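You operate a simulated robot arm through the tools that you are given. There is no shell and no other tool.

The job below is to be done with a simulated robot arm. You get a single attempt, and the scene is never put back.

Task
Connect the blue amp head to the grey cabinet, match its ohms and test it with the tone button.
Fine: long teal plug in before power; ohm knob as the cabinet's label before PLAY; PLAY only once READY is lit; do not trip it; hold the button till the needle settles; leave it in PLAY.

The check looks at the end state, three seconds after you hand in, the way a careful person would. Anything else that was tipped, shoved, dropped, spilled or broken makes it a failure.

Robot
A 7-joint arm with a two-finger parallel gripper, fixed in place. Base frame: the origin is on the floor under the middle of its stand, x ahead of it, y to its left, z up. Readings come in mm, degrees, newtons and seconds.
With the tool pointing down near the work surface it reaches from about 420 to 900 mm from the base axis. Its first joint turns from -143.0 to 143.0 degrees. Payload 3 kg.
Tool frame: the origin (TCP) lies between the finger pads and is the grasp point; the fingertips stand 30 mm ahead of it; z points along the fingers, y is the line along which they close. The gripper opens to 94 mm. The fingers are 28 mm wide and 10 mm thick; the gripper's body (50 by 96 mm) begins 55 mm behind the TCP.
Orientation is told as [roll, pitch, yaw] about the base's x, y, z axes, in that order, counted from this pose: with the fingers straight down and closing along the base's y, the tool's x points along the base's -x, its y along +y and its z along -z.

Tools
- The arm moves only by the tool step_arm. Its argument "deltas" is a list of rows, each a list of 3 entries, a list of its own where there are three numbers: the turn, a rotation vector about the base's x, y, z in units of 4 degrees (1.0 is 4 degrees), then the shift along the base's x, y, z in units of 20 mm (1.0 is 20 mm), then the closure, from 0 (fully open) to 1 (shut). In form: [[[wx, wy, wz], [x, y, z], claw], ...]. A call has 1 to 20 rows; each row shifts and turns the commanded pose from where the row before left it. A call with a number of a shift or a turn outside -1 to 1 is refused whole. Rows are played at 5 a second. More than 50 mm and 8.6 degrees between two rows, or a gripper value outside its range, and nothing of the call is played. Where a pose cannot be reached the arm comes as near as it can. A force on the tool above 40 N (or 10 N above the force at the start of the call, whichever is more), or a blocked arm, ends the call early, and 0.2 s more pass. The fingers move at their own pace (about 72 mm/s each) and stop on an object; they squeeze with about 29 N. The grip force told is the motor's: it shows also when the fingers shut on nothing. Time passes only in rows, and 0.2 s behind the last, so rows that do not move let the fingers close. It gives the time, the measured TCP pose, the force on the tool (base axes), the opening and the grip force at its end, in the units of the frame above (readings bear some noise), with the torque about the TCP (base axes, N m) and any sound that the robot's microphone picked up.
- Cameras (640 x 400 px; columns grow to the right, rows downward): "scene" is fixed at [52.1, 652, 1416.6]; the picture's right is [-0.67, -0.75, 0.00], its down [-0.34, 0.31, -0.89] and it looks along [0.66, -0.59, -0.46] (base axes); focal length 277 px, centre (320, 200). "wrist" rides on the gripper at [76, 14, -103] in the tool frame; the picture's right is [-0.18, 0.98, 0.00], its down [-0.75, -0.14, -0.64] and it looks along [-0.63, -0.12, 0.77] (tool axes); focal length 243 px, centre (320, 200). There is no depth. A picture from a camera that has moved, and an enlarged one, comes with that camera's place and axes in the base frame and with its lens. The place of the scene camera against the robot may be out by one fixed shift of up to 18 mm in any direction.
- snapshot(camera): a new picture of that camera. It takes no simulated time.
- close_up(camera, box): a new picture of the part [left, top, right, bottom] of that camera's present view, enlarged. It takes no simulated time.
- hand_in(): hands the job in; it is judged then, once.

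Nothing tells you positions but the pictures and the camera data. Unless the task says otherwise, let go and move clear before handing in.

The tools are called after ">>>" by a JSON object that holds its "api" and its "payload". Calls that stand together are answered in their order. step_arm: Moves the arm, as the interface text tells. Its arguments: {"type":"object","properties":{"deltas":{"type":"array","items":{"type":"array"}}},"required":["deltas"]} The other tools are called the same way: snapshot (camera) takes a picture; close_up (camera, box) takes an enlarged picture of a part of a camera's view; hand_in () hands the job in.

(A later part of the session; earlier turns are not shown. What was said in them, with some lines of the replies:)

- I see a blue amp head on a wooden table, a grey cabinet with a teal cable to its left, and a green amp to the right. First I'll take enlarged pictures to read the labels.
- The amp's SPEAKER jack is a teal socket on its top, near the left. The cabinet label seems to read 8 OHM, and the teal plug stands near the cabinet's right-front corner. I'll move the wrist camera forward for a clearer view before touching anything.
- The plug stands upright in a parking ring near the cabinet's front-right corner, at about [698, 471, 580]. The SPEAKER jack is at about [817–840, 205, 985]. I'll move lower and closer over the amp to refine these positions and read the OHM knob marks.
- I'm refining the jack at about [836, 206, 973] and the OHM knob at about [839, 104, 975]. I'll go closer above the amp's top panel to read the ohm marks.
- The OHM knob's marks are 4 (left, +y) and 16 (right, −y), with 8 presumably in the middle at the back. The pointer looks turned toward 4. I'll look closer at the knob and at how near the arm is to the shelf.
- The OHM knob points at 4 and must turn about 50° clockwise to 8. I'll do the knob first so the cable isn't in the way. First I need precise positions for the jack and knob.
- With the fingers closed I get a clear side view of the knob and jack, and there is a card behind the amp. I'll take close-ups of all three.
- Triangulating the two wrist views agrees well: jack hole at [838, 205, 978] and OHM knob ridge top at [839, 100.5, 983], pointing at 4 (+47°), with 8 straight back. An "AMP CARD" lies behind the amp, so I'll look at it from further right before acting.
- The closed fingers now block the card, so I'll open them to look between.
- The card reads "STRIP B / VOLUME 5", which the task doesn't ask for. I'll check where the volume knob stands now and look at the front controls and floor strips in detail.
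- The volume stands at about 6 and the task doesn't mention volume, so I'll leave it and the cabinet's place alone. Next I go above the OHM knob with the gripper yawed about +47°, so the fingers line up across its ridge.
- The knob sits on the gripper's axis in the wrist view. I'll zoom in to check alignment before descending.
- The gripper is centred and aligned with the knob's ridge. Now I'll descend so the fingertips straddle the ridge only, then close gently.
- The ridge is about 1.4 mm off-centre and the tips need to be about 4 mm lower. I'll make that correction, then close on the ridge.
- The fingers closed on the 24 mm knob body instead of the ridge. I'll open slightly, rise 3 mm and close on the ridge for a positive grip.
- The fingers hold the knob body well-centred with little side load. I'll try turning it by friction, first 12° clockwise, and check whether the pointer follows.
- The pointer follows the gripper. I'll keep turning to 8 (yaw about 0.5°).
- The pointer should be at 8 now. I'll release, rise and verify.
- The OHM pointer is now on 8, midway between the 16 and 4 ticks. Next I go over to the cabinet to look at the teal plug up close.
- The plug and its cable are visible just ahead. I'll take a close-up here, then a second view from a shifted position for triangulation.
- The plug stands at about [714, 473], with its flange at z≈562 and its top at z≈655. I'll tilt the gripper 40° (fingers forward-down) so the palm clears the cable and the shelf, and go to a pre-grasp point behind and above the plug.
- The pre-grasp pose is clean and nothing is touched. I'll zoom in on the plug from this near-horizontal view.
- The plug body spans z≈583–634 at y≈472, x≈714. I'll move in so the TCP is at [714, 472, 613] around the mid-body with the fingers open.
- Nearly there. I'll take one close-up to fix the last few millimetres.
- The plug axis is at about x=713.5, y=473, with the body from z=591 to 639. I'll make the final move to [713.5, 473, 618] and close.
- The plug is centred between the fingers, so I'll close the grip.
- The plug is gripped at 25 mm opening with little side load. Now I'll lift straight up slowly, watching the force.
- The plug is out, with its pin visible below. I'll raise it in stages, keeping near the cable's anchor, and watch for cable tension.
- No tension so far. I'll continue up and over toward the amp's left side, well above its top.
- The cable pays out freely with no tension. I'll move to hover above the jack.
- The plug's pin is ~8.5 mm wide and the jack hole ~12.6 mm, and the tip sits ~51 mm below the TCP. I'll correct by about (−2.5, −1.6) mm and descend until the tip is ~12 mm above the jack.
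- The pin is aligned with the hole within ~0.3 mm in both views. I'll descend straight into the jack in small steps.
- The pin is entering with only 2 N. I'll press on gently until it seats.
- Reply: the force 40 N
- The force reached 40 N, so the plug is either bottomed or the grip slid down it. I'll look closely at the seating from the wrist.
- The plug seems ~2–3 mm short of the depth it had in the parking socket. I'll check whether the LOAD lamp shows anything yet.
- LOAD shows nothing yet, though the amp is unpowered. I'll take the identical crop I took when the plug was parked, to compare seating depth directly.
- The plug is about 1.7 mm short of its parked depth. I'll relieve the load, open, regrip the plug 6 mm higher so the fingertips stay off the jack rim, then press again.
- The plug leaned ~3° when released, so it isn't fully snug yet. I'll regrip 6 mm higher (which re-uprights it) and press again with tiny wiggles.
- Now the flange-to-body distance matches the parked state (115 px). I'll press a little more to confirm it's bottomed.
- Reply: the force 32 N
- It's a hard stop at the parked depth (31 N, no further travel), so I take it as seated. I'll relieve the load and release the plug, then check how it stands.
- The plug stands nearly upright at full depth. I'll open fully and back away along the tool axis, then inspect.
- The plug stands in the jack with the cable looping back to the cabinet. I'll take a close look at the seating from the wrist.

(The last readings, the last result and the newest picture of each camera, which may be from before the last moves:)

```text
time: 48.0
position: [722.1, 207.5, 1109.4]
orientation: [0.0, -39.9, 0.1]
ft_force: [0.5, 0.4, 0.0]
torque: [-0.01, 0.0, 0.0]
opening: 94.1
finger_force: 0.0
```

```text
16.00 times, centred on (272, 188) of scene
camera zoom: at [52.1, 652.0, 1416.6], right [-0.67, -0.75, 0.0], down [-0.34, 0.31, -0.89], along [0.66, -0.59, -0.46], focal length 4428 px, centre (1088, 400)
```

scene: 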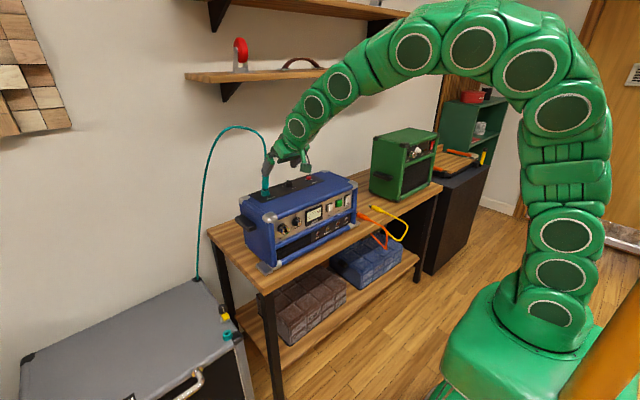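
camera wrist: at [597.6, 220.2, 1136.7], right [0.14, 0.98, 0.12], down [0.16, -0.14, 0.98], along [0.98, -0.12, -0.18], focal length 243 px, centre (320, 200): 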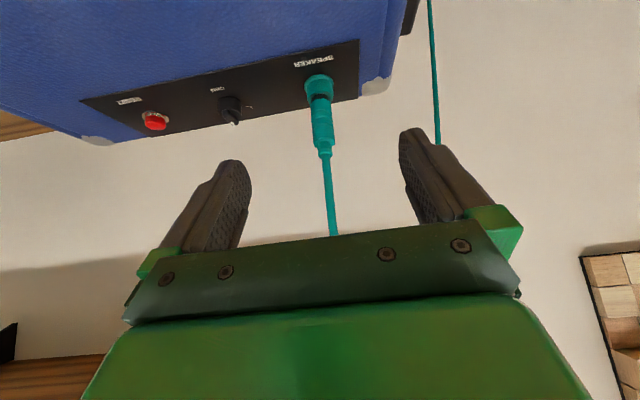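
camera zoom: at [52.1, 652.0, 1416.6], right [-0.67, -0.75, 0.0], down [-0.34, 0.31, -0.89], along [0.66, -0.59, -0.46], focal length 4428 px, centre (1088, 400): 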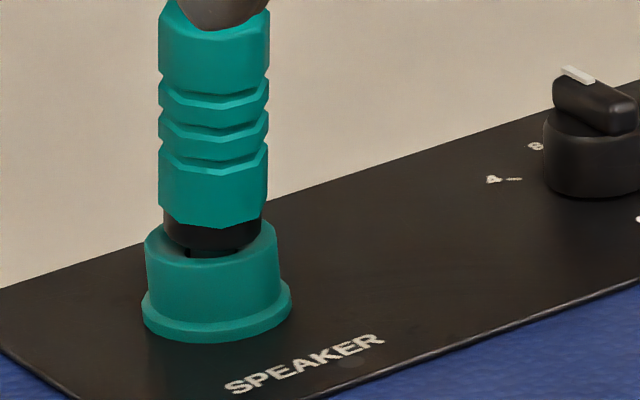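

The plug sits at the same depth as in its parking socket and stands upright, so the connection is made. Next I move round to the front of the amp to locate the POWER, TONE and PLAY controls.

>>> {"api": "step_arm", "payload": {"deltas": [[[0, 0, 0], [-1, -0.2, 0.3], 0], [[0, 0, 0], [-1, -0.5, 0], 0], [[0, 0, 0], [-1, -0.5, 0], 0], [[0, 0, 0], [-1, -0.6, 0], 0], [[0, 0, 0], [-1, -0.8, 0], 0], [[0, 0, 0], [-0.9, -0.8, -0.5], 0], [[0, 0, 0], [-0.9, -0.8, -0.6], 0], [[0, 0, 0], [-0.8, -0.8, -0.8], 0], [[0, 0, 0], [-0.8, -0.8, -0.8], 0], [[0, 0, 0], [-0.6, -0.8, -0.8], 0], [[0, 0, 0], [0, -0.8, -1], 0], [[0, 0, 0], [0, -0.8, -1], 0], [[0, 0, 0], [0, -0.6, -1], 0], [[0, 0, 0], [0, 0, -1], 0]]}}

>>> {"api": "snapshot", "payload": {"camera": "wrist"}}

>>> {"api": "snapshot", "payload": {"camera": "scene"}}

```text
time: 51.0
position: [576.8, 39.0, 984.3]
orientation: [0.0, -39.8, 0.0]
ft_force: [-0.2, -0.7, -0.1]
torque: [0.02, 0.02, 0.03]
opening: 94.0
finger_force: 0.1
out of reach, approached as far as the arm can: row 11, 12, 13, 14
```

```text
taken
camera wrist: at [453.0, 52.5, 1014.0], right [0.14, 0.98, 0.12], down [0.17, -0.14, 0.98], along [0.98, -0.12, -0.19], focal length 243 px, centre (320, 200)
```

wrist: 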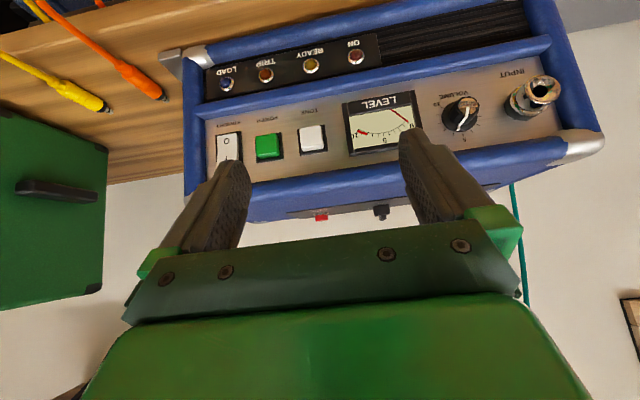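

```text
taken
```

scene: 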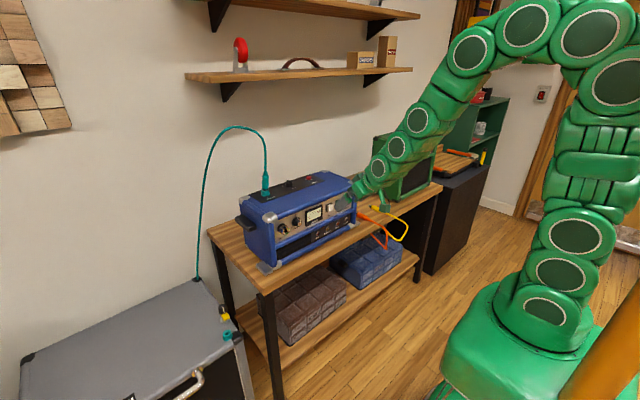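

The arm reached its near limit at about x=577, but this view of the front panel is very good. I'll zoom in on the controls.

>>> {"api": "close_up", "payload": {"camera": "wrist", "box": [200, 40, 340, 180]}}

>>> {"api": "close_up", "payload": {"camera": "wrist", "box": [330, 60, 570, 180]}}

>>> {"api": "close_up", "payload": {"camera": "scene", "box": [240, 120, 304, 205]}}

```text
2.86 times, centred on (270, 110) of wrist
camera zoom: at [453.0, 52.5, 1014.0], right [0.14, 0.98, 0.12], down [0.17, -0.14, 0.98], along [0.98, -0.12, -0.19], focal length 693 px, centre (463, 457)
```

zoom: 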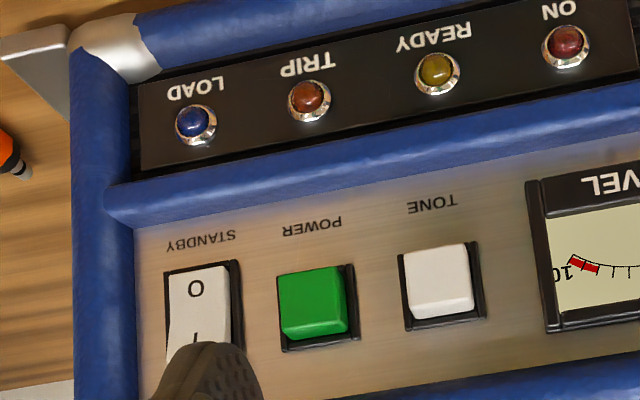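

```text
2.67 times, centred on (450, 120) of wrist
camera zoom: at [453.0, 52.5, 1014.0], right [0.14, 0.98, 0.12], down [0.17, -0.14, 0.98], along [0.98, -0.12, -0.19], focal length 647 px, centre (-27, 413)
```

zoom: 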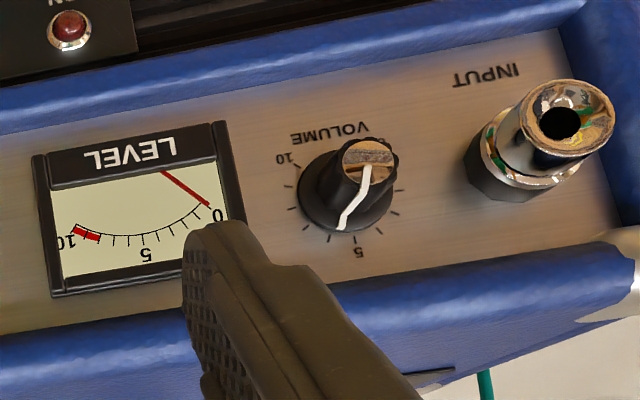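

```text
4.71 times, centred on (272, 162) of scene
camera zoom: at [52.1, 652.0, 1416.6], right [-0.67, -0.75, 0.0], down [-0.34, 0.31, -0.89], along [0.66, -0.59, -0.46], focal length 1302 px, centre (546, 376)
```

zoom: 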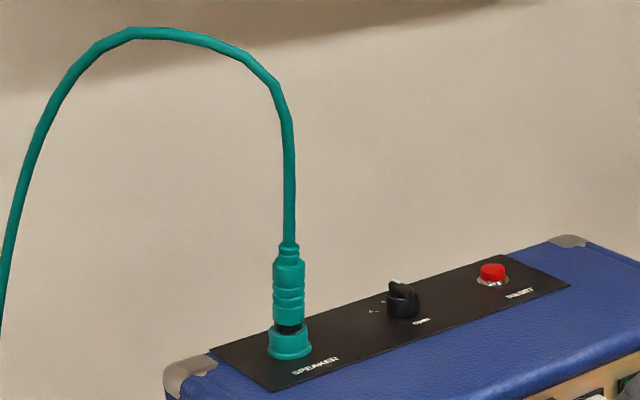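

The controls triangulate to about: TONE [696, 22, 900], POWER [697, −28, 898], PLAY/STANDBY rocker [697, −73, 898]. I'll close the fingers and make a small move to re-establish the commanded pose after the reach limit.

>>> {"api": "step_arm", "payload": {"deltas": [[[0, 0, 0], [1, -0.5, 0], 0.5], [[0, 0, 0], [1, -0.5, 0], 1], [[0, 0, 0], [0, 0, 0], 1], [[0, 0, 0], [0, 0, 0], 1]]}}

```text
time: 52.0
position: [616.2, 18.8, 985.4]
orientation: [0.0, -40.1, 0.1]
ft_force: [0.7, 0.5, -0.2]
torque: [-0.01, 0.04, -0.02]
opening: 0.0
finger_force: 28.7
```

Commands continue from the actual pose. I'll go down in front of the POWER button with the fingers closed.

>>> {"api": "step_arm", "payload": {"deltas": [[[0, 0, 0], [0, -0.585, -0.9], 1], [[0, 0, 0], [0, -0.585, -0.9], 1], [[0, 0, 0], [0, -0.585, -0.9], 1], [[0, 0, 0], [0, -0.585, -0.9], 1], [[0, 0, 0], [0.7, 0, 0], 1]]}}

>>> {"api": "snapshot", "payload": {"camera": "wrist"}}

>>> {"api": "snapshot", "payload": {"camera": "scene"}}

```text
time: 53.2
position: [630.6, -29.9, 912.7]
orientation: [0.0, -39.9, 0.0]
ft_force: [0.2, 0.6, 0.4]
torque: [0.02, 0.0, -0.02]
opening: 0.1
finger_force: 28.5
```

```text
taken
camera wrist: at [505.6, -15.3, 942.0], right [0.14, 0.98, 0.12], down [0.17, -0.14, 0.98], along [0.98, -0.12, -0.18], focal length 243 px, centre (320, 200)
```

wrist: 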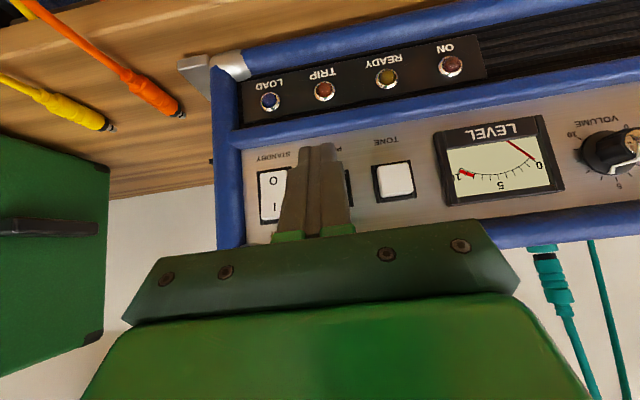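

```text
taken
```

scene: 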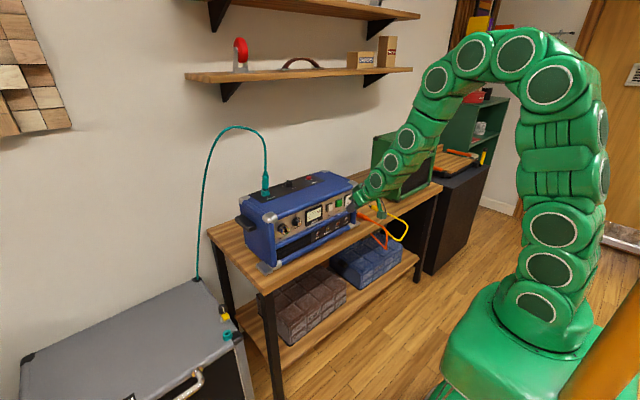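

Two views agree: TONE [695, 22, 900], POWER [695.5, −28, 898], rocker '0' at z≈884 and 'I' at z≈908, y≈−76. The fingers are in line with POWER, so I'll approach it now.

>>> {"api": "step_arm", "payload": {"deltas": [[[0, 0, 0], [0.6, 0.07, 0], 1], [[0, 0, 0], [0.6, 0, 0], 1], [[0, 0, 0], [0.3, 0, 0], 1]]}}

>>> {"api": "snapshot", "payload": {"camera": "wrist"}}

>>> {"api": "close_up", "payload": {"camera": "scene", "box": [310, 175, 374, 225]}}

```text
time: 54.0
position: [660.8, -27.8, 915.1]
orientation: [0.0, -40.0, 0.2]
ft_force: [-0.3, 0.4, 0.4]
torque: [-0.01, -0.02, -0.02]
opening: 0.0
finger_force: 29.1
```

```text
taken
camera wrist: at [537.0, -13.7, 942.6], right [0.14, 0.98, 0.12], down [0.16, -0.14, 0.98], along [0.98, -0.12, -0.18], focal length 243 px, centre (320, 200)
```

wrist: 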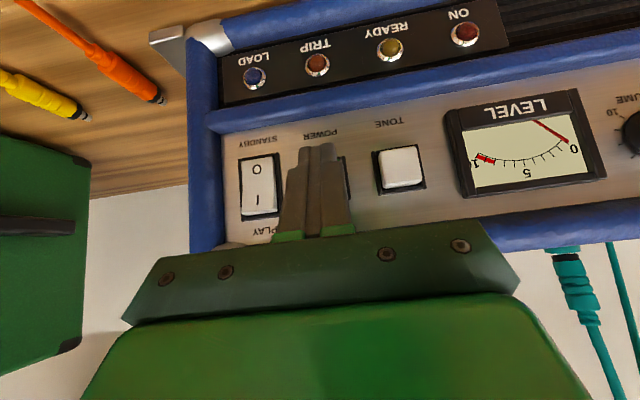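

```text
8.00 times, centred on (342, 200) of scene
camera zoom: at [52.1, 652.0, 1416.6], right [-0.67, -0.75, 0.0], down [-0.34, 0.31, -0.89], along [0.66, -0.59, -0.46], focal length 2214 px, centre (144, 200)
```

zoom: 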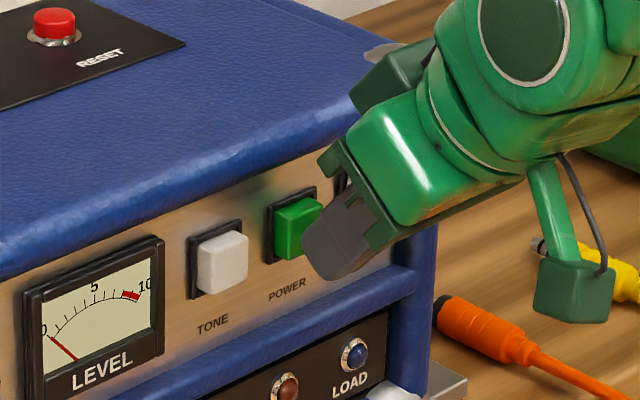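

The fingers are right in front of POWER. I'll advance slowly until it clicks.

>>> {"api": "step_arm", "payload": {"deltas": [[[0, 0, 0], [0.1, 0, 0], 1], [[0, 0, 0], [0.1, 0, 0], 1], [[0, 0, 0], [0.1, 0, 0], 1]]}}

>>> {"api": "close_up", "payload": {"camera": "scene", "box": [310, 175, 374, 225]}}

```text
time: 54.8
position: [666.5, -28.2, 914.6]
orientation: [0.1, -40.0, 0.1]
ft_force: [-2.3, -0.7, 1.3]
torque: [0.01, 0.04, -0.03]
opening: 0.2
finger_force: 28.8
heard: click
```

```text
8.00 times, centred on (342, 200) of scene
camera zoom: at [52.1, 652.0, 1416.6], right [-0.67, -0.75, 0.0], down [-0.34, 0.31, -0.89], along [0.66, -0.59, -0.46], focal length 2214 px, centre (144, 200)
```

zoom: 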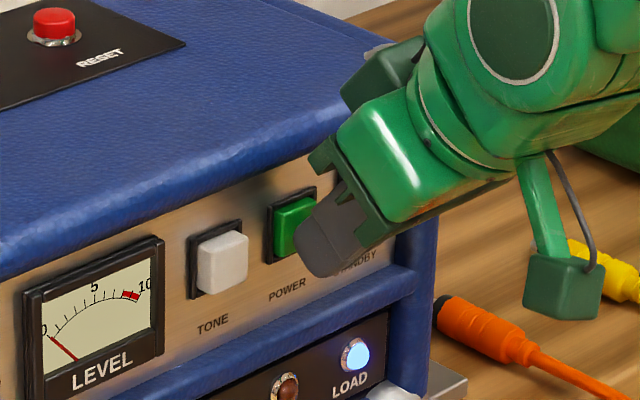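

I heard a click and the LOAD lamp lit blue, so power is on with the load connected. I'll back straight off and watch READY.

>>> {"api": "step_arm", "payload": {"deltas": [[[0, 0, 0], [-0.3, 0, 0], 1], [[0, 0, 0], [-0.6, 0, 0], 1], [[0, 0, 0], [-0.6, 0, 0], 1]]}}

>>> {"api": "snapshot", "payload": {"camera": "wrist"}}

>>> {"api": "close_up", "payload": {"camera": "scene", "box": [300, 190, 372, 255]}}

```text
time: 55.6
position: [636.7, -27.4, 912.5]
orientation: [0.0, -40.0, 0.1]
ft_force: [1.1, 0.5, -0.4]
torque: [-0.01, -0.01, -0.02]
opening: 0.1
finger_force: 29.4
```

```text
taken
camera wrist: at [512.0, -13.8, 941.6], right [0.14, 0.98, 0.12], down [0.17, -0.14, 0.98], along [0.98, -0.12, -0.18], focal length 243 px, centre (320, 200)
```

wrist: 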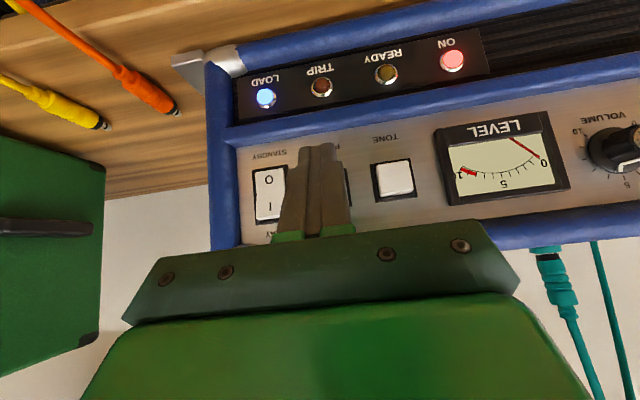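

```text
6.15 times, centred on (336, 222) of scene
camera zoom: at [52.1, 652.0, 1416.6], right [-0.67, -0.75, 0.0], down [-0.34, 0.31, -0.89], along [0.66, -0.59, -0.46], focal length 1703 px, centre (222, 62)
```

zoom: 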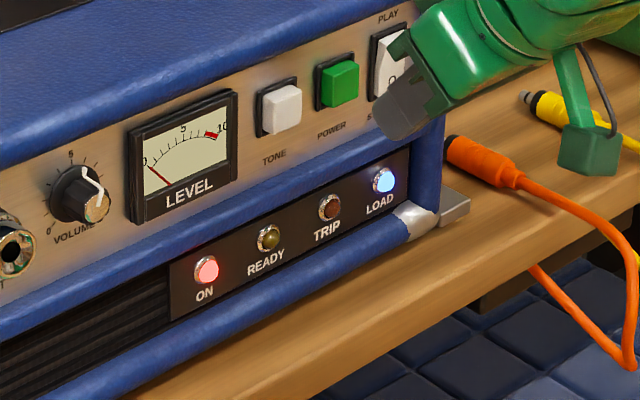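

ON and LOAD are lit, while READY and TRIP are dark. While it warms up, I'll line up in front of the rocker's upper half without touching it and wait for READY.

>>> {"api": "step_arm", "payload": {"deltas": [[[0, 0, 0], [0, -0.8, 0.2], 1], [[0, 0, 0], [0, -0.8, 0.2], 1], [[0, 0, 0], [0, -0.82, 0.25], 1], [[0, 0, 0], [0, 0, 0], 1], [[0, 0, 0], [0, 0, 0], 1], [[0, 0, 0], [0, 0, 0], 1], [[0, 0, 0], [0, 0, 0], 1], [[0, 0, 0], [0, 0, 0], 1], [[0, 0, 0], [0, 0, 0], 1], [[0, 0, 0], [0, 0, 0], 1]]}}

>>> {"api": "snapshot", "payload": {"camera": "wrist"}}

>>> {"api": "close_up", "payload": {"camera": "scene", "box": [300, 190, 372, 255]}}

```text
time: 57.8
position: [637.7, -76.5, 927.9]
orientation: [-0.1, -40.0, 0.2]
ft_force: [0.1, 0.9, -0.3]
torque: [0.0, 0.01, 0.05]
opening: 0.0
finger_force: 28.5
```

```text
taken
camera wrist: at [513.1, -63.0, 955.9], right [0.14, 0.98, 0.12], down [0.16, -0.14, 0.98], along [0.98, -0.12, -0.18], focal length 243 px, centre (320, 200)
```

wrist: 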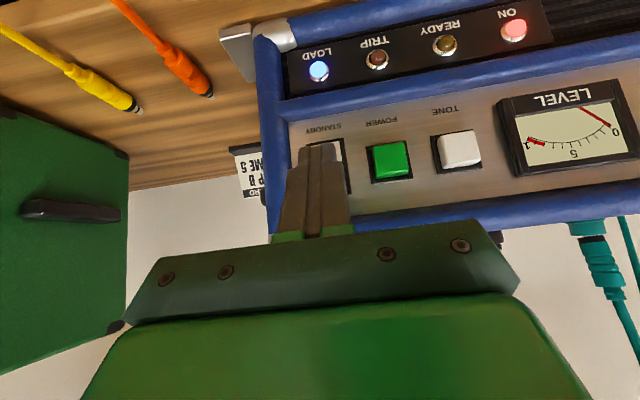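

```text
6.15 times, centred on (336, 222) of scene
camera zoom: at [52.1, 652.0, 1416.6], right [-0.67, -0.75, 0.0], down [-0.34, 0.31, -0.89], along [0.66, -0.59, -0.46], focal length 1703 px, centre (222, 62)
```

zoom: 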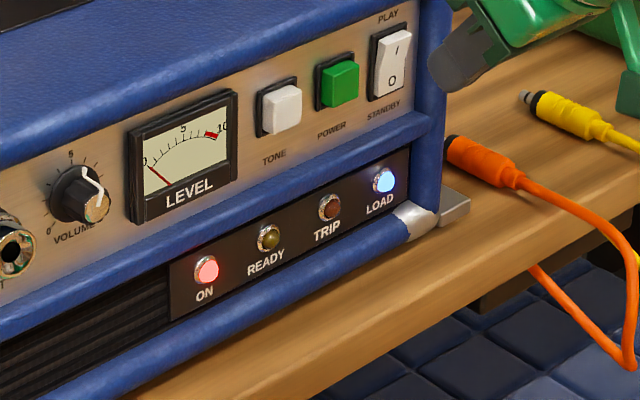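

READY is still dark, so I'll hold still and wait.

>>> {"api": "step_arm", "payload": {"deltas": [[[0, 0, 0], [0, 0, 0], 1], [[0, 0, 0], [0, 0, 0], 1], [[0, 0, 0], [0, 0, 0], 1], [[0, 0, 0], [0, 0, 0], 1], [[0, 0, 0], [0, 0, 0], 1], [[0, 0, 0], [0, 0, 0], 1], [[0, 0, 0], [0, 0, 0], 1], [[0, 0, 0], [0, 0, 0], 1], [[0, 0, 0], [0, 0, 0], 1], [[0, 0, 0], [0, 0, 0], 1], [[0, 0, 0], [0, 0, 0], 1], [[0, 0, 0], [0, 0, 0], 1], [[0, 0, 0], [0, 0, 0], 1], [[0, 0, 0], [0, 0, 0], 1], [[0, 0, 0], [0, 0, 0], 1], [[0, 0, 0], [0, 0, 0], 1], [[0, 0, 0], [0, 0, 0], 1], [[0, 0, 0], [0, 0, 0], 1], [[0, 0, 0], [0, 0, 0], 1], [[0, 0, 0], [0, 0, 0], 1]]}}

>>> {"api": "close_up", "payload": {"camera": "scene", "box": [300, 190, 372, 255]}}

>>> {"api": "close_up", "payload": {"camera": "wrist", "box": [260, 10, 560, 210]}}

```text
time: 62.0
position: [638.7, -76.9, 927.3]
orientation: [0.0, -40.0, 0.1]
ft_force: [-0.4, -0.2, 0.0]
torque: [-0.01, 0.02, 0.0]
opening: 0.0
finger_force: 28.6
```

```text
6.15 times, centred on (336, 222) of scene
camera zoom: at [52.1, 652.0, 1416.6], right [-0.67, -0.75, 0.0], down [-0.34, 0.31, -0.89], along [0.66, -0.59, -0.46], focal length 1703 px, centre (222, 62)
```

zoom: 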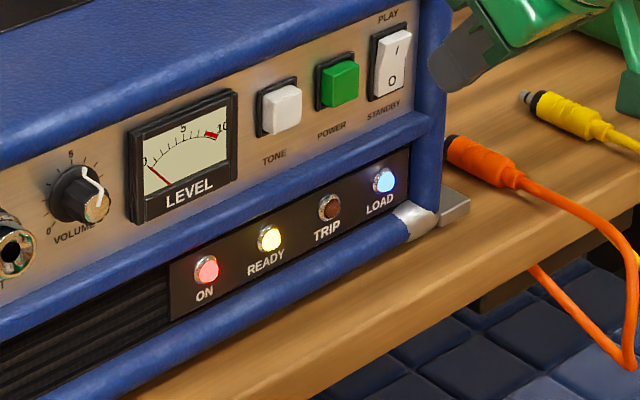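

```text
2.00 times, centred on (410, 110) of wrist
camera zoom: at [513.1, -63.0, 956.0], right [0.14, 0.98, 0.12], down [0.16, -0.14, 0.98], along [0.98, -0.12, -0.18], focal length 485 px, centre (140, 380)
```

zoom: 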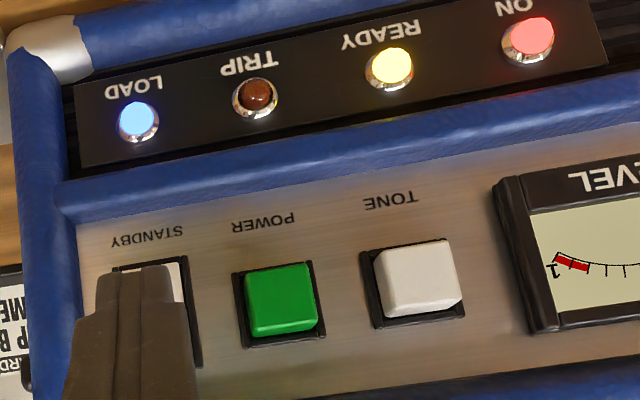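

READY is lit yellow and TRIP is dark, with the ohms at 8, so it's time for PLAY. I'll press the upper half of the rocker gently.

>>> {"api": "step_arm", "payload": {"deltas": [[[0, 0, 0], [0.5, 0.07, 0], 1], [[0, 0, 0], [0.4, 0, 0], 1], [[0, 0, 0], [0.15, 0, 0], 1], [[0, 0, 0], [0.15, 0, 0], 1]]}}

>>> {"api": "close_up", "payload": {"camera": "scene", "box": [310, 175, 374, 225]}}

```text
time: 63.0
position: [662.2, -75.1, 926.2]
orientation: [-0.1, -40.0, 0.0]
ft_force: [-0.1, 0.1, -0.2]
torque: [0.01, 0.03, 0.0]
opening: 0.0
finger_force: 29.1
```

```text
8.00 times, centred on (342, 200) of scene
camera zoom: at [52.1, 652.0, 1416.6], right [-0.67, -0.75, 0.0], down [-0.34, 0.31, -0.89], along [0.66, -0.59, -0.46], focal length 2214 px, centre (144, 200)
```

zoom: 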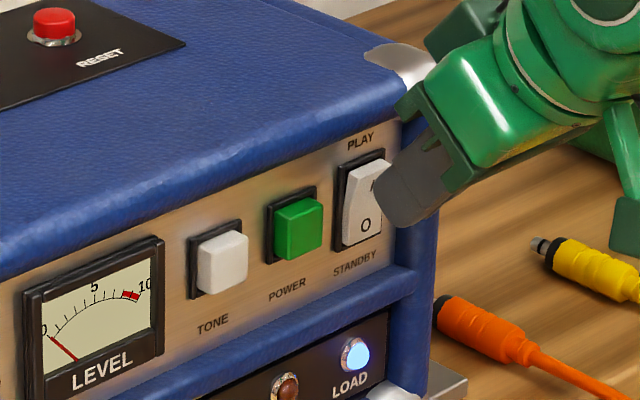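

No contact yet. I'll keep advancing in 2 mm steps.

>>> {"api": "step_arm", "payload": {"deltas": [[[0, 0, 0], [0.1, 0, 0], 1], [[0, 0, 0], [0.1, 0, 0], 1], [[0, 0, 0], [0.1, 0, 0], 1]]}}

>>> {"api": "close_up", "payload": {"camera": "scene", "box": [310, 175, 374, 225]}}

```text
time: 63.8
position: [667.0, -75.4, 927.0]
orientation: [0.0, -40.0, 0.2]
ft_force: [-1.3, -0.5, 0.6]
torque: [0.02, -0.03, -0.01]
opening: 0.0
finger_force: 28.8
```

```text
8.00 times, centred on (342, 200) of scene
camera zoom: at [52.1, 652.0, 1416.6], right [-0.67, -0.75, 0.0], down [-0.34, 0.31, -0.89], along [0.66, -0.59, -0.46], focal length 2214 px, centre (144, 200)
```

zoom: 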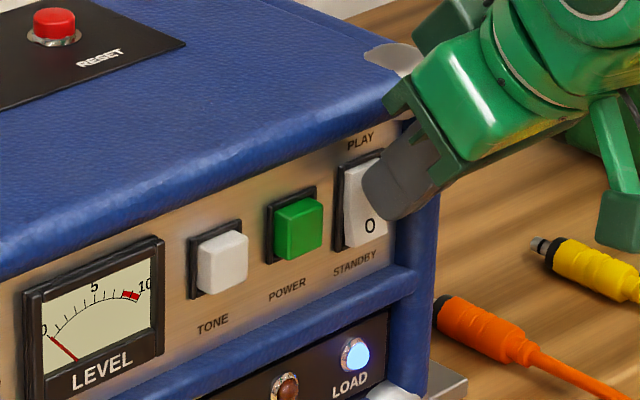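

The rocker is starting to turn. I'll push on until it clicks.

>>> {"api": "step_arm", "payload": {"deltas": [[[0, 0, 0], [0.1, 0, 0], 1], [[0, 0, 0], [0.1, 0, 0], 1], [[0, 0, 0], [0, 0, 0], 1]]}}

>>> {"api": "close_up", "payload": {"camera": "scene", "box": [300, 175, 374, 255]}}

```text
time: 64.6
position: [670.3, -75.5, 926.8]
orientation: [0.0, -40.0, 0.0]
ft_force: [-16.4, -2.8, 4.5]
torque: [-0.13, 0.08, -0.08]
opening: 0.0
finger_force: 28.6
```

```text
5.00 times, centred on (337, 215) of scene
camera zoom: at [52.1, 652.0, 1416.6], right [-0.67, -0.75, 0.0], down [-0.34, 0.31, -0.89], along [0.66, -0.59, -0.46], focal length 1384 px, centre (235, 125)
```

zoom: 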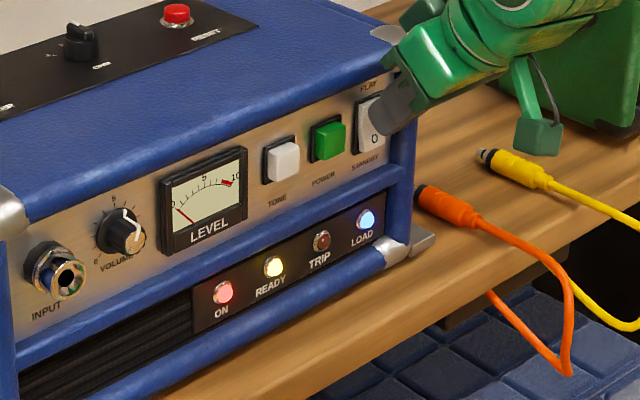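

The force rose to 16 N, which suggests the rocker reached its stop. I'll back off and look at it.

>>> {"api": "step_arm", "payload": {"deltas": [[[0, 0, 0], [-0.3, 0, 0], 1], [[0, 0, 0], [-0.7, 0, 0], 1], [[0, 0, 0], [-0.8, 0, 0], 1], [[0, 0, 0], [0, 0.5, 0], 1]]}}

>>> {"api": "close_up", "payload": {"camera": "scene", "box": [310, 175, 374, 225]}}

>>> {"api": "snapshot", "payload": {"camera": "wrist"}}

```text
time: 65.6
position: [634.9, -63.7, 926.4]
orientation: [0.0, -40.0, 0.1]
ft_force: [-0.3, -0.5, 0.0]
torque: [0.01, -0.04, -0.03]
opening: 0.0
finger_force: 28.8
```

```text
8.00 times, centred on (342, 200) of scene
camera zoom: at [52.1, 652.0, 1416.6], right [-0.67, -0.75, 0.0], down [-0.34, 0.31, -0.89], along [0.66, -0.59, -0.46], focal length 2214 px, centre (144, 200)
```

zoom: 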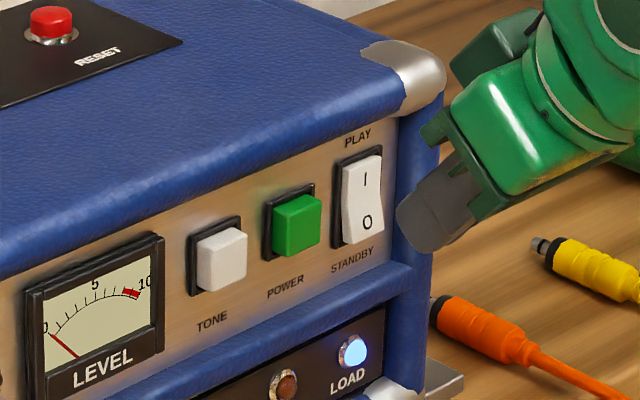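

```text
taken
camera wrist: at [510.6, -49.7, 954.9], right [0.14, 0.98, 0.12], down [0.16, -0.14, 0.98], along [0.98, -0.12, -0.18], focal length 243 px, centre (320, 200)
```

wrist: 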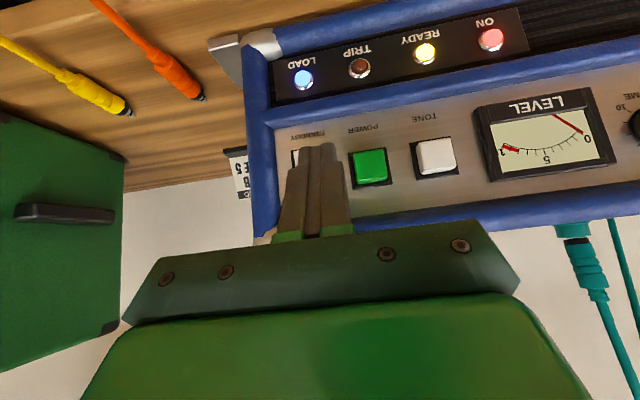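

The rocker's top is now in and TRIP is dark, so the amp is in PLAY. Next I'll line up with the white TONE button.

>>> {"api": "step_arm", "payload": {"deltas": [[[0, 0, 0], [0, 0.86, -0.12], 1], [[0, 0, 0], [0, 0.86, -0.12], 1], [[0, 0, 0], [0, 0.86, -0.12], 1], [[0, 0, 0], [0, 0.86, -0.12], 1], [[0, 0, 0], [0, 0.86, -0.12], 1], [[0, 0, 0], [0.6, 0, 0], 1]]}}

>>> {"api": "snapshot", "payload": {"camera": "wrist"}}

>>> {"api": "close_up", "payload": {"camera": "scene", "box": [300, 175, 374, 255]}}

```text
time: 67.0
position: [646.4, 22.3, 913.6]
orientation: [0.0, -40.0, -0.1]
ft_force: [0.6, 0.7, -0.5]
torque: [-0.02, 0.0, -0.01]
opening: 0.0
finger_force: 28.6
```

```text
taken
camera wrist: at [522.7, 35.8, 942.9], right [0.14, 0.98, 0.12], down [0.16, -0.14, 0.98], along [0.98, -0.12, -0.18], focal length 243 px, centre (320, 200)
```

wrist: 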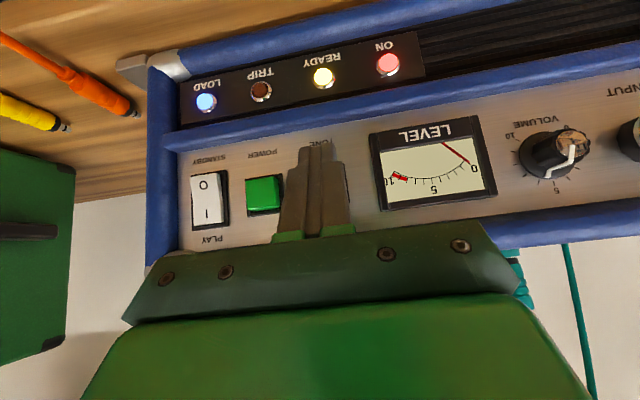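

```text
5.00 times, centred on (337, 215) of scene
camera zoom: at [52.1, 652.0, 1416.6], right [-0.67, -0.75, 0.0], down [-0.34, 0.31, -0.89], along [0.66, -0.59, -0.46], focal length 1384 px, centre (235, 125)
```

zoom: 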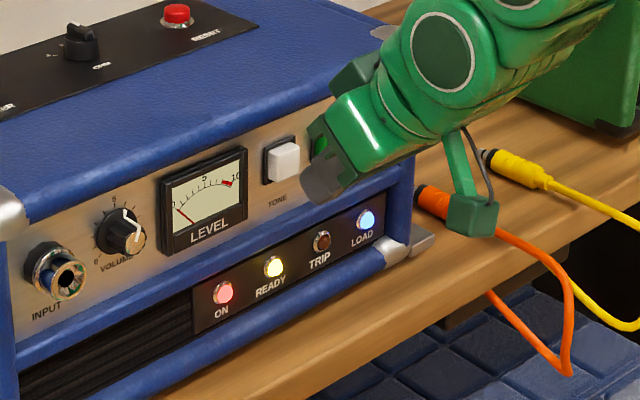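

TONE is dead ahead of the fingers. I'll advance to contact slowly.

>>> {"api": "step_arm", "payload": {"deltas": [[[0, 0, 0], [0.5, 0, 0], 1], [[0, 0, 0], [0.3, 0, 0], 1], [[0, 0, 0], [0.1, 0, 0], 1], [[0, 0, 0], [0.1, 0, 0], 1], [[0, 0, 0], [0.05, 0, 0], 1]]}}

>>> {"api": "close_up", "payload": {"camera": "scene", "box": [300, 175, 374, 255]}}

```text
time: 68.2
position: [667.6, 22.2, 914.0]
orientation: [0.0, -40.0, 0.1]
ft_force: [-2.2, 1.2, -0.2]
torque: [0.0, 0.03, 0.03]
opening: 0.0
finger_force: 28.8
heard: click
```

```text
5.00 times, centred on (337, 215) of scene
camera zoom: at [52.1, 652.0, 1416.6], right [-0.67, -0.75, 0.0], down [-0.34, 0.31, -0.89], along [0.66, -0.59, -0.46], focal length 1384 px, centre (235, 125)
```

zoom: 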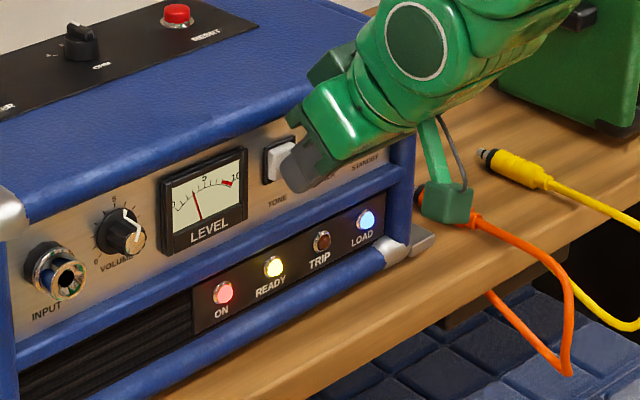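

A click, and the needle is rising. I'll hold here and watch it settle.

>>> {"api": "step_arm", "payload": {"deltas": [[[0, 0, 0], [0, 0, 0], 1], [[0, 0, 0], [0, 0, 0], 1], [[0, 0, 0], [0, 0, 0], 1], [[0, 0, 0], [0, 0, 0], 1], [[0, 0, 0], [0, 0, 0], 1]]}}

>>> {"api": "close_up", "payload": {"camera": "scene", "box": [300, 175, 374, 255]}}

>>> {"api": "close_up", "payload": {"camera": "wrist", "box": [340, 80, 520, 220]}}

```text
time: 69.4
position: [667.8, 21.7, 914.6]
orientation: [0.0, -40.1, 0.1]
ft_force: [-2.2, -0.4, -0.5]
torque: [0.03, 0.06, -0.01]
opening: 0.0
finger_force: 29.0
```

```text
5.00 times, centred on (337, 215) of scene
camera zoom: at [52.1, 652.0, 1416.6], right [-0.67, -0.75, 0.0], down [-0.34, 0.31, -0.89], along [0.66, -0.59, -0.46], focal length 1384 px, centre (235, 125)
```

zoom: 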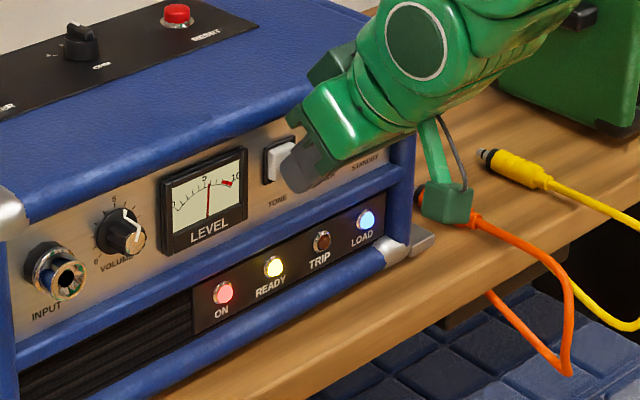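

```text
2.86 times, centred on (430, 150) of wrist
camera zoom: at [543.6, 35.7, 943.2], right [0.14, 0.98, 0.12], down [0.16, -0.14, 0.98], along [0.98, -0.12, -0.18], focal length 693 px, centre (6, 343)
```

zoom: 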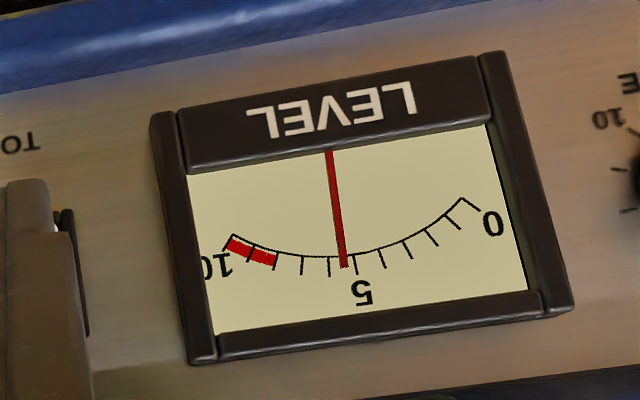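

The needle is just past 5. I'll hold on and compare.

>>> {"api": "step_arm", "payload": {"deltas": [[[0, 0, 0], [0, 0, 0], 1], [[0, 0, 0], [0, 0, 0], 1], [[0, 0, 0], [0, 0, 0], 1], [[0, 0, 0], [0, 0, 0], 1], [[0, 0, 0], [0, 0, 0], 1]]}}

>>> {"api": "close_up", "payload": {"camera": "wrist", "box": [340, 80, 520, 220]}}

```text
time: 70.6
position: [668.4, 21.2, 915.1]
orientation: [0.0, -40.0, 0.1]
ft_force: [-1.9, -1.8, 0.6]
torque: [0.01, 0.02, 0.02]
opening: 0.0
finger_force: 28.8
```

```text
2.86 times, centred on (430, 150) of wrist
camera zoom: at [543.6, 35.7, 943.2], right [0.14, 0.98, 0.12], down [0.16, -0.14, 0.98], along [0.98, -0.12, -0.18], focal length 693 px, centre (6, 343)
```

zoom: 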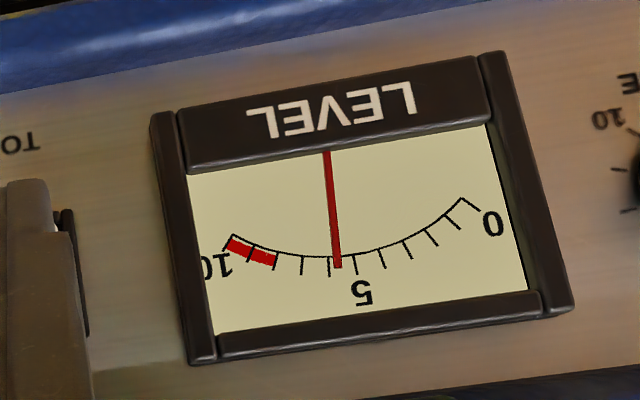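

The needle crept up slightly, to about 5.6. I'll keep holding to be sure it has settled.

>>> {"api": "step_arm", "payload": {"deltas": [[[0, 0, 0], [0, 0, 0], 1], [[0, 0, 0], [0, 0, 0], 1], [[0, 0, 0], [0, 0, 0], 1], [[0, 0, 0], [0, 0, 0], 1], [[0, 0, 0], [0, 0, 0], 1], [[0, 0, 0], [0, 0, 0], 1], [[0, 0, 0], [0, 0, 0], 1], [[0, 0, 0], [0, 0, 0], 1]]}}

>>> {"api": "close_up", "payload": {"camera": "wrist", "box": [340, 80, 520, 220]}}

>>> {"api": "snapshot", "payload": {"camera": "wrist"}}

```text
time: 72.4
position: [667.8, 21.8, 914.2]
orientation: [0.0, -40.0, 0.1]
ft_force: [-2.1, 0.6, 0.3]
torque: [0.01, 0.03, 0.0]
opening: 0.1
finger_force: 29.2
```

```text
2.86 times, centred on (430, 150) of wrist
camera zoom: at [543.6, 35.7, 943.2], right [0.14, 0.98, 0.12], down [0.16, -0.14, 0.98], along [0.98, -0.12, -0.18], focal length 693 px, centre (6, 343)
```

zoom: 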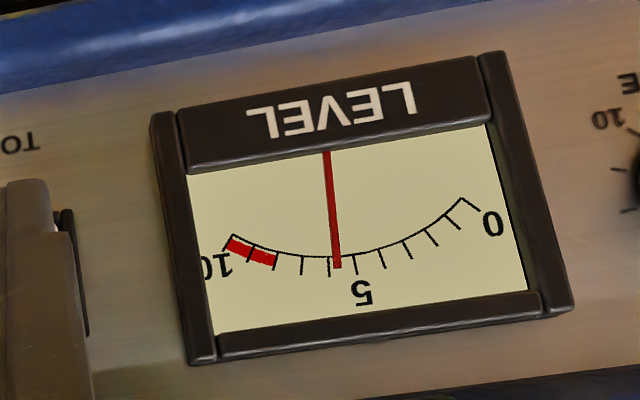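

```text
taken
camera wrist: at [543.6, 35.7, 943.2], right [0.14, 0.98, 0.12], down [0.16, -0.14, 0.98], along [0.98, -0.12, -0.18], focal length 243 px, centre (320, 200)
```

wrist: 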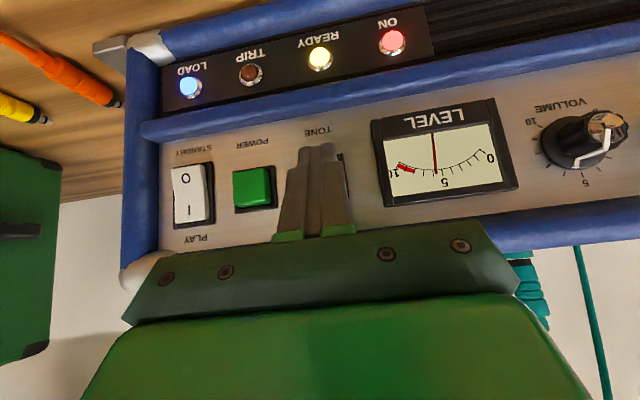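

The needle has stopped at about 5.7, unchanged over the last 1.8 s, with TRIP dark. I'll release the button by backing straight off, then move clear.

>>> {"api": "step_arm", "payload": {"deltas": [[[0, 0, 0], [-0.3, 0, 0], 1], [[0, 0, 0], [-0.7, 0, 0], 1], [[0, 0, 0], [-0.9, 0, 0], 1], [[0, 0, 0], [-0.9, 0, 0.5], 1], [[0, 0, 0], [-0.4, 0, 1], 1], [[0, 0, 0], [0, 0, 1], 1], [[0, 0, 0], [0, 0, 1], 1], [[0, 0, 0], [0, 0, 1], 1], [[0, 0, 0], [0, 0, 1], 1], [[0, 0, 0], [0, 0, 1], 1]]}}

>>> {"api": "snapshot", "payload": {"camera": "scene"}}

>>> {"api": "close_up", "payload": {"camera": "scene", "box": [230, 150, 374, 255]}}

>>> {"api": "snapshot", "payload": {"camera": "wrist"}}

```text
time: 74.6
position: [603.6, 22.1, 1044.5]
orientation: [0.1, -40.0, 0.1]
ft_force: [-0.4, -0.1, 0.6]
torque: [0.0, 0.01, -0.01]
opening: 0.0
finger_force: 29.4
```

```text
taken
```

scene: 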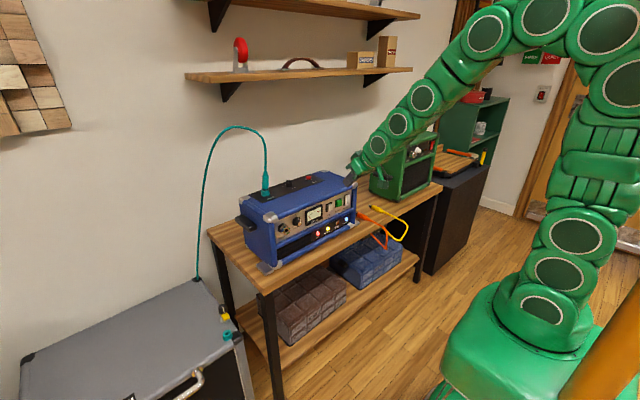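

```text
3.81 times, centred on (302, 202) of scene
camera zoom: at [52.1, 652.0, 1416.6], right [-0.67, -0.75, 0.0], down [-0.34, 0.31, -0.89], along [0.66, -0.59, -0.46], focal length 1054 px, centre (389, 190)
```

zoom: 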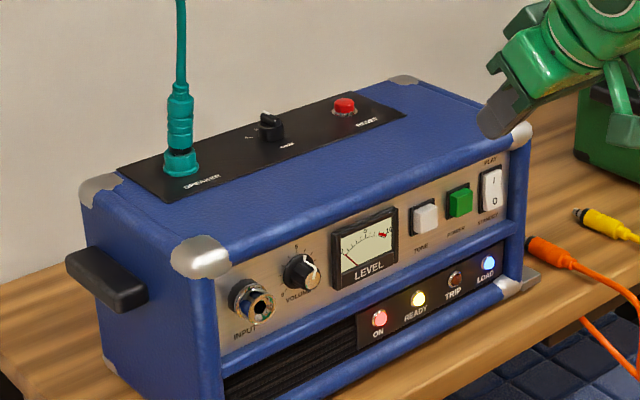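

```text
taken
camera wrist: at [479.7, 34.8, 1073.4], right [0.14, 0.98, 0.12], down [0.16, -0.14, 0.98], along [0.98, -0.12, -0.18], focal length 243 px, centre (320, 200)
```

wrist: 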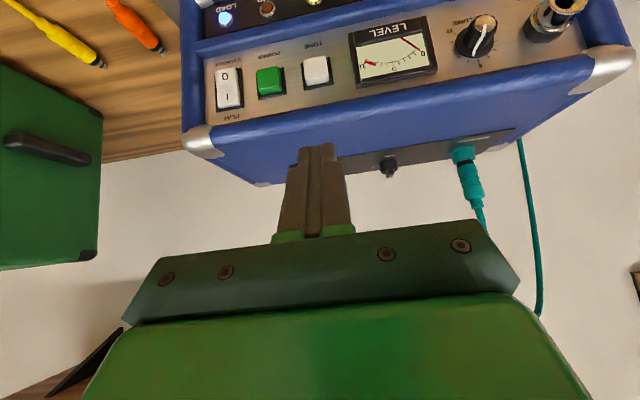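

ON, READY and LOAD are lit, TRIP is dark, and the needle has returned to zero. I'll do a last check of the rocker, OHM knob, plug and cabinet before retreating.

>>> {"api": "close_up", "payload": {"camera": "wrist", "box": [200, 0, 440, 120]}}

>>> {"api": "close_up", "payload": {"camera": "scene", "box": [255, 160, 335, 215]}}

>>> {"api": "step_arm", "payload": {"deltas": [[[0, 0, 0], [0, 0, 1], 1], [[0, 0, 0], [0, 0, 1], 0.7], [[0, 0, 0], [0, 0, 1], 0.4], [[0, 0, 0], [0, 0, 1], 0.4], [[0, 0, 0], [0, 0, 1], 0.4], [[0, 0, 0], [0, 0, 1], 0.4], [[0, 0, 0], [0, 0, 1], 0.4]]}}

>>> {"api": "snapshot", "payload": {"camera": "scene"}}

>>> {"api": "close_up", "payload": {"camera": "scene", "box": [300, 175, 374, 255]}}

```text
2.67 times, centred on (320, 60) of wrist
camera zoom: at [479.7, 34.8, 1073.4], right [0.14, 0.98, 0.12], down [0.16, -0.14, 0.98], along [0.98, -0.12, -0.18], focal length 647 px, centre (320, 573)
```

zoom: 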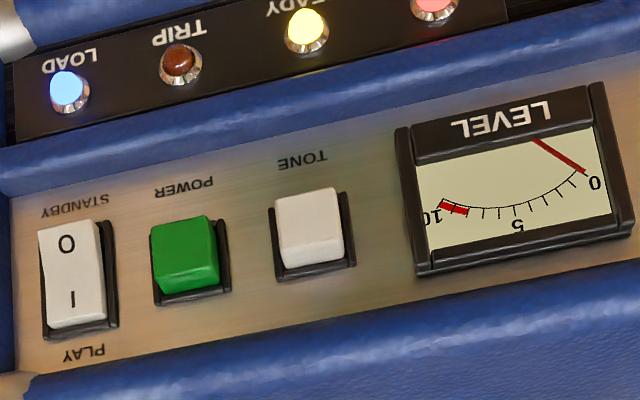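

```text
7.27 times, centred on (295, 188) of scene
camera zoom: at [52.1, 652.0, 1416.6], right [-0.67, -0.75, 0.0], down [-0.34, 0.31, -0.89], along [0.66, -0.59, -0.46], focal length 2013 px, centre (502, 291)
```

zoom: 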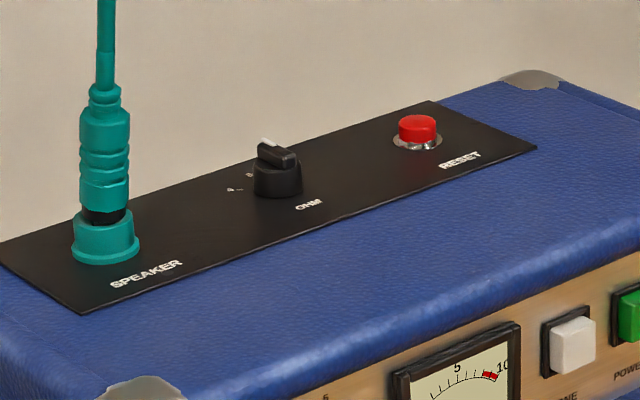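

```text
time: 76.2
position: [603.0, 20.1, 1185.5]
orientation: [0.0, -39.9, 0.1]
ft_force: [0.2, 0.4, 0.1]
torque: [-0.02, 0.01, -0.01]
opening: 56.3
finger_force: 0.1
```

```text
taken
```

scene: 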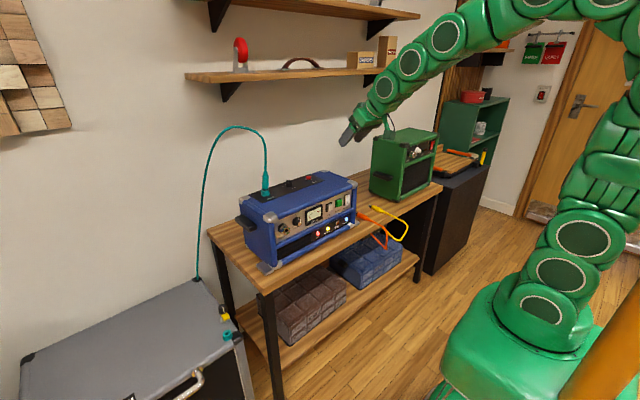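

```text
5.00 times, centred on (337, 215) of scene
camera zoom: at [52.1, 652.0, 1416.6], right [-0.67, -0.75, 0.0], down [-0.34, 0.31, -0.89], along [0.66, -0.59, -0.46], focal length 1384 px, centre (235, 125)
```

zoom: 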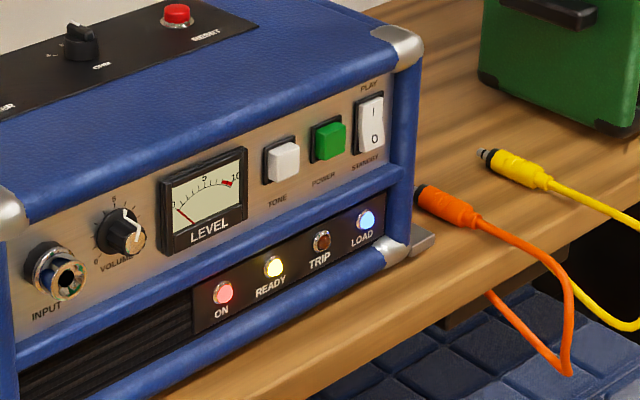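

The end state looks right: the teal plug is in SPEAKER, OHM is on 8, ON/READY/LOAD are lit and TRIP is dark. The rocker is in PLAY, the tone test was held until the needle settled, and the arm is clear. I'll hand in.

>>> {"api": "hand_in", "payload": {}}

```text
The job is handed in.
```

The blue amp is connected to the grey cabinet, set to 8 ohms, tested with the tone button and left in PLAY. I've handed the job in, but haven't been told the result.

- **Speaker plug:** the teal plug went into the SPEAKER jack before power. It bottoms out at the same depth it had in its parking socket, and LOAD lit when the power came on.
- **Ohms:** I turned the OHM knob from 4 to 8 to match the cabinet's label, before PLAY.
- **Power and PLAY:** I pressed POWER once and waited for READY to light. Then I pressed the rocker to PLAY. TRIP was dark every time I checked.
- **Tone test:** I held the button about 4 seconds. The needle settled at about 5.7, then fell back to 0 when I let go.

- **Amp moved slightly:** pressing the rocker pushed the amp back about 1–2 mm.
- **Amp card not followed:** a card behind the amp reads "STRIP B / VOLUME 5". The task doesn't mention either, so I left the volume at about 6 and the cabinet where it was.
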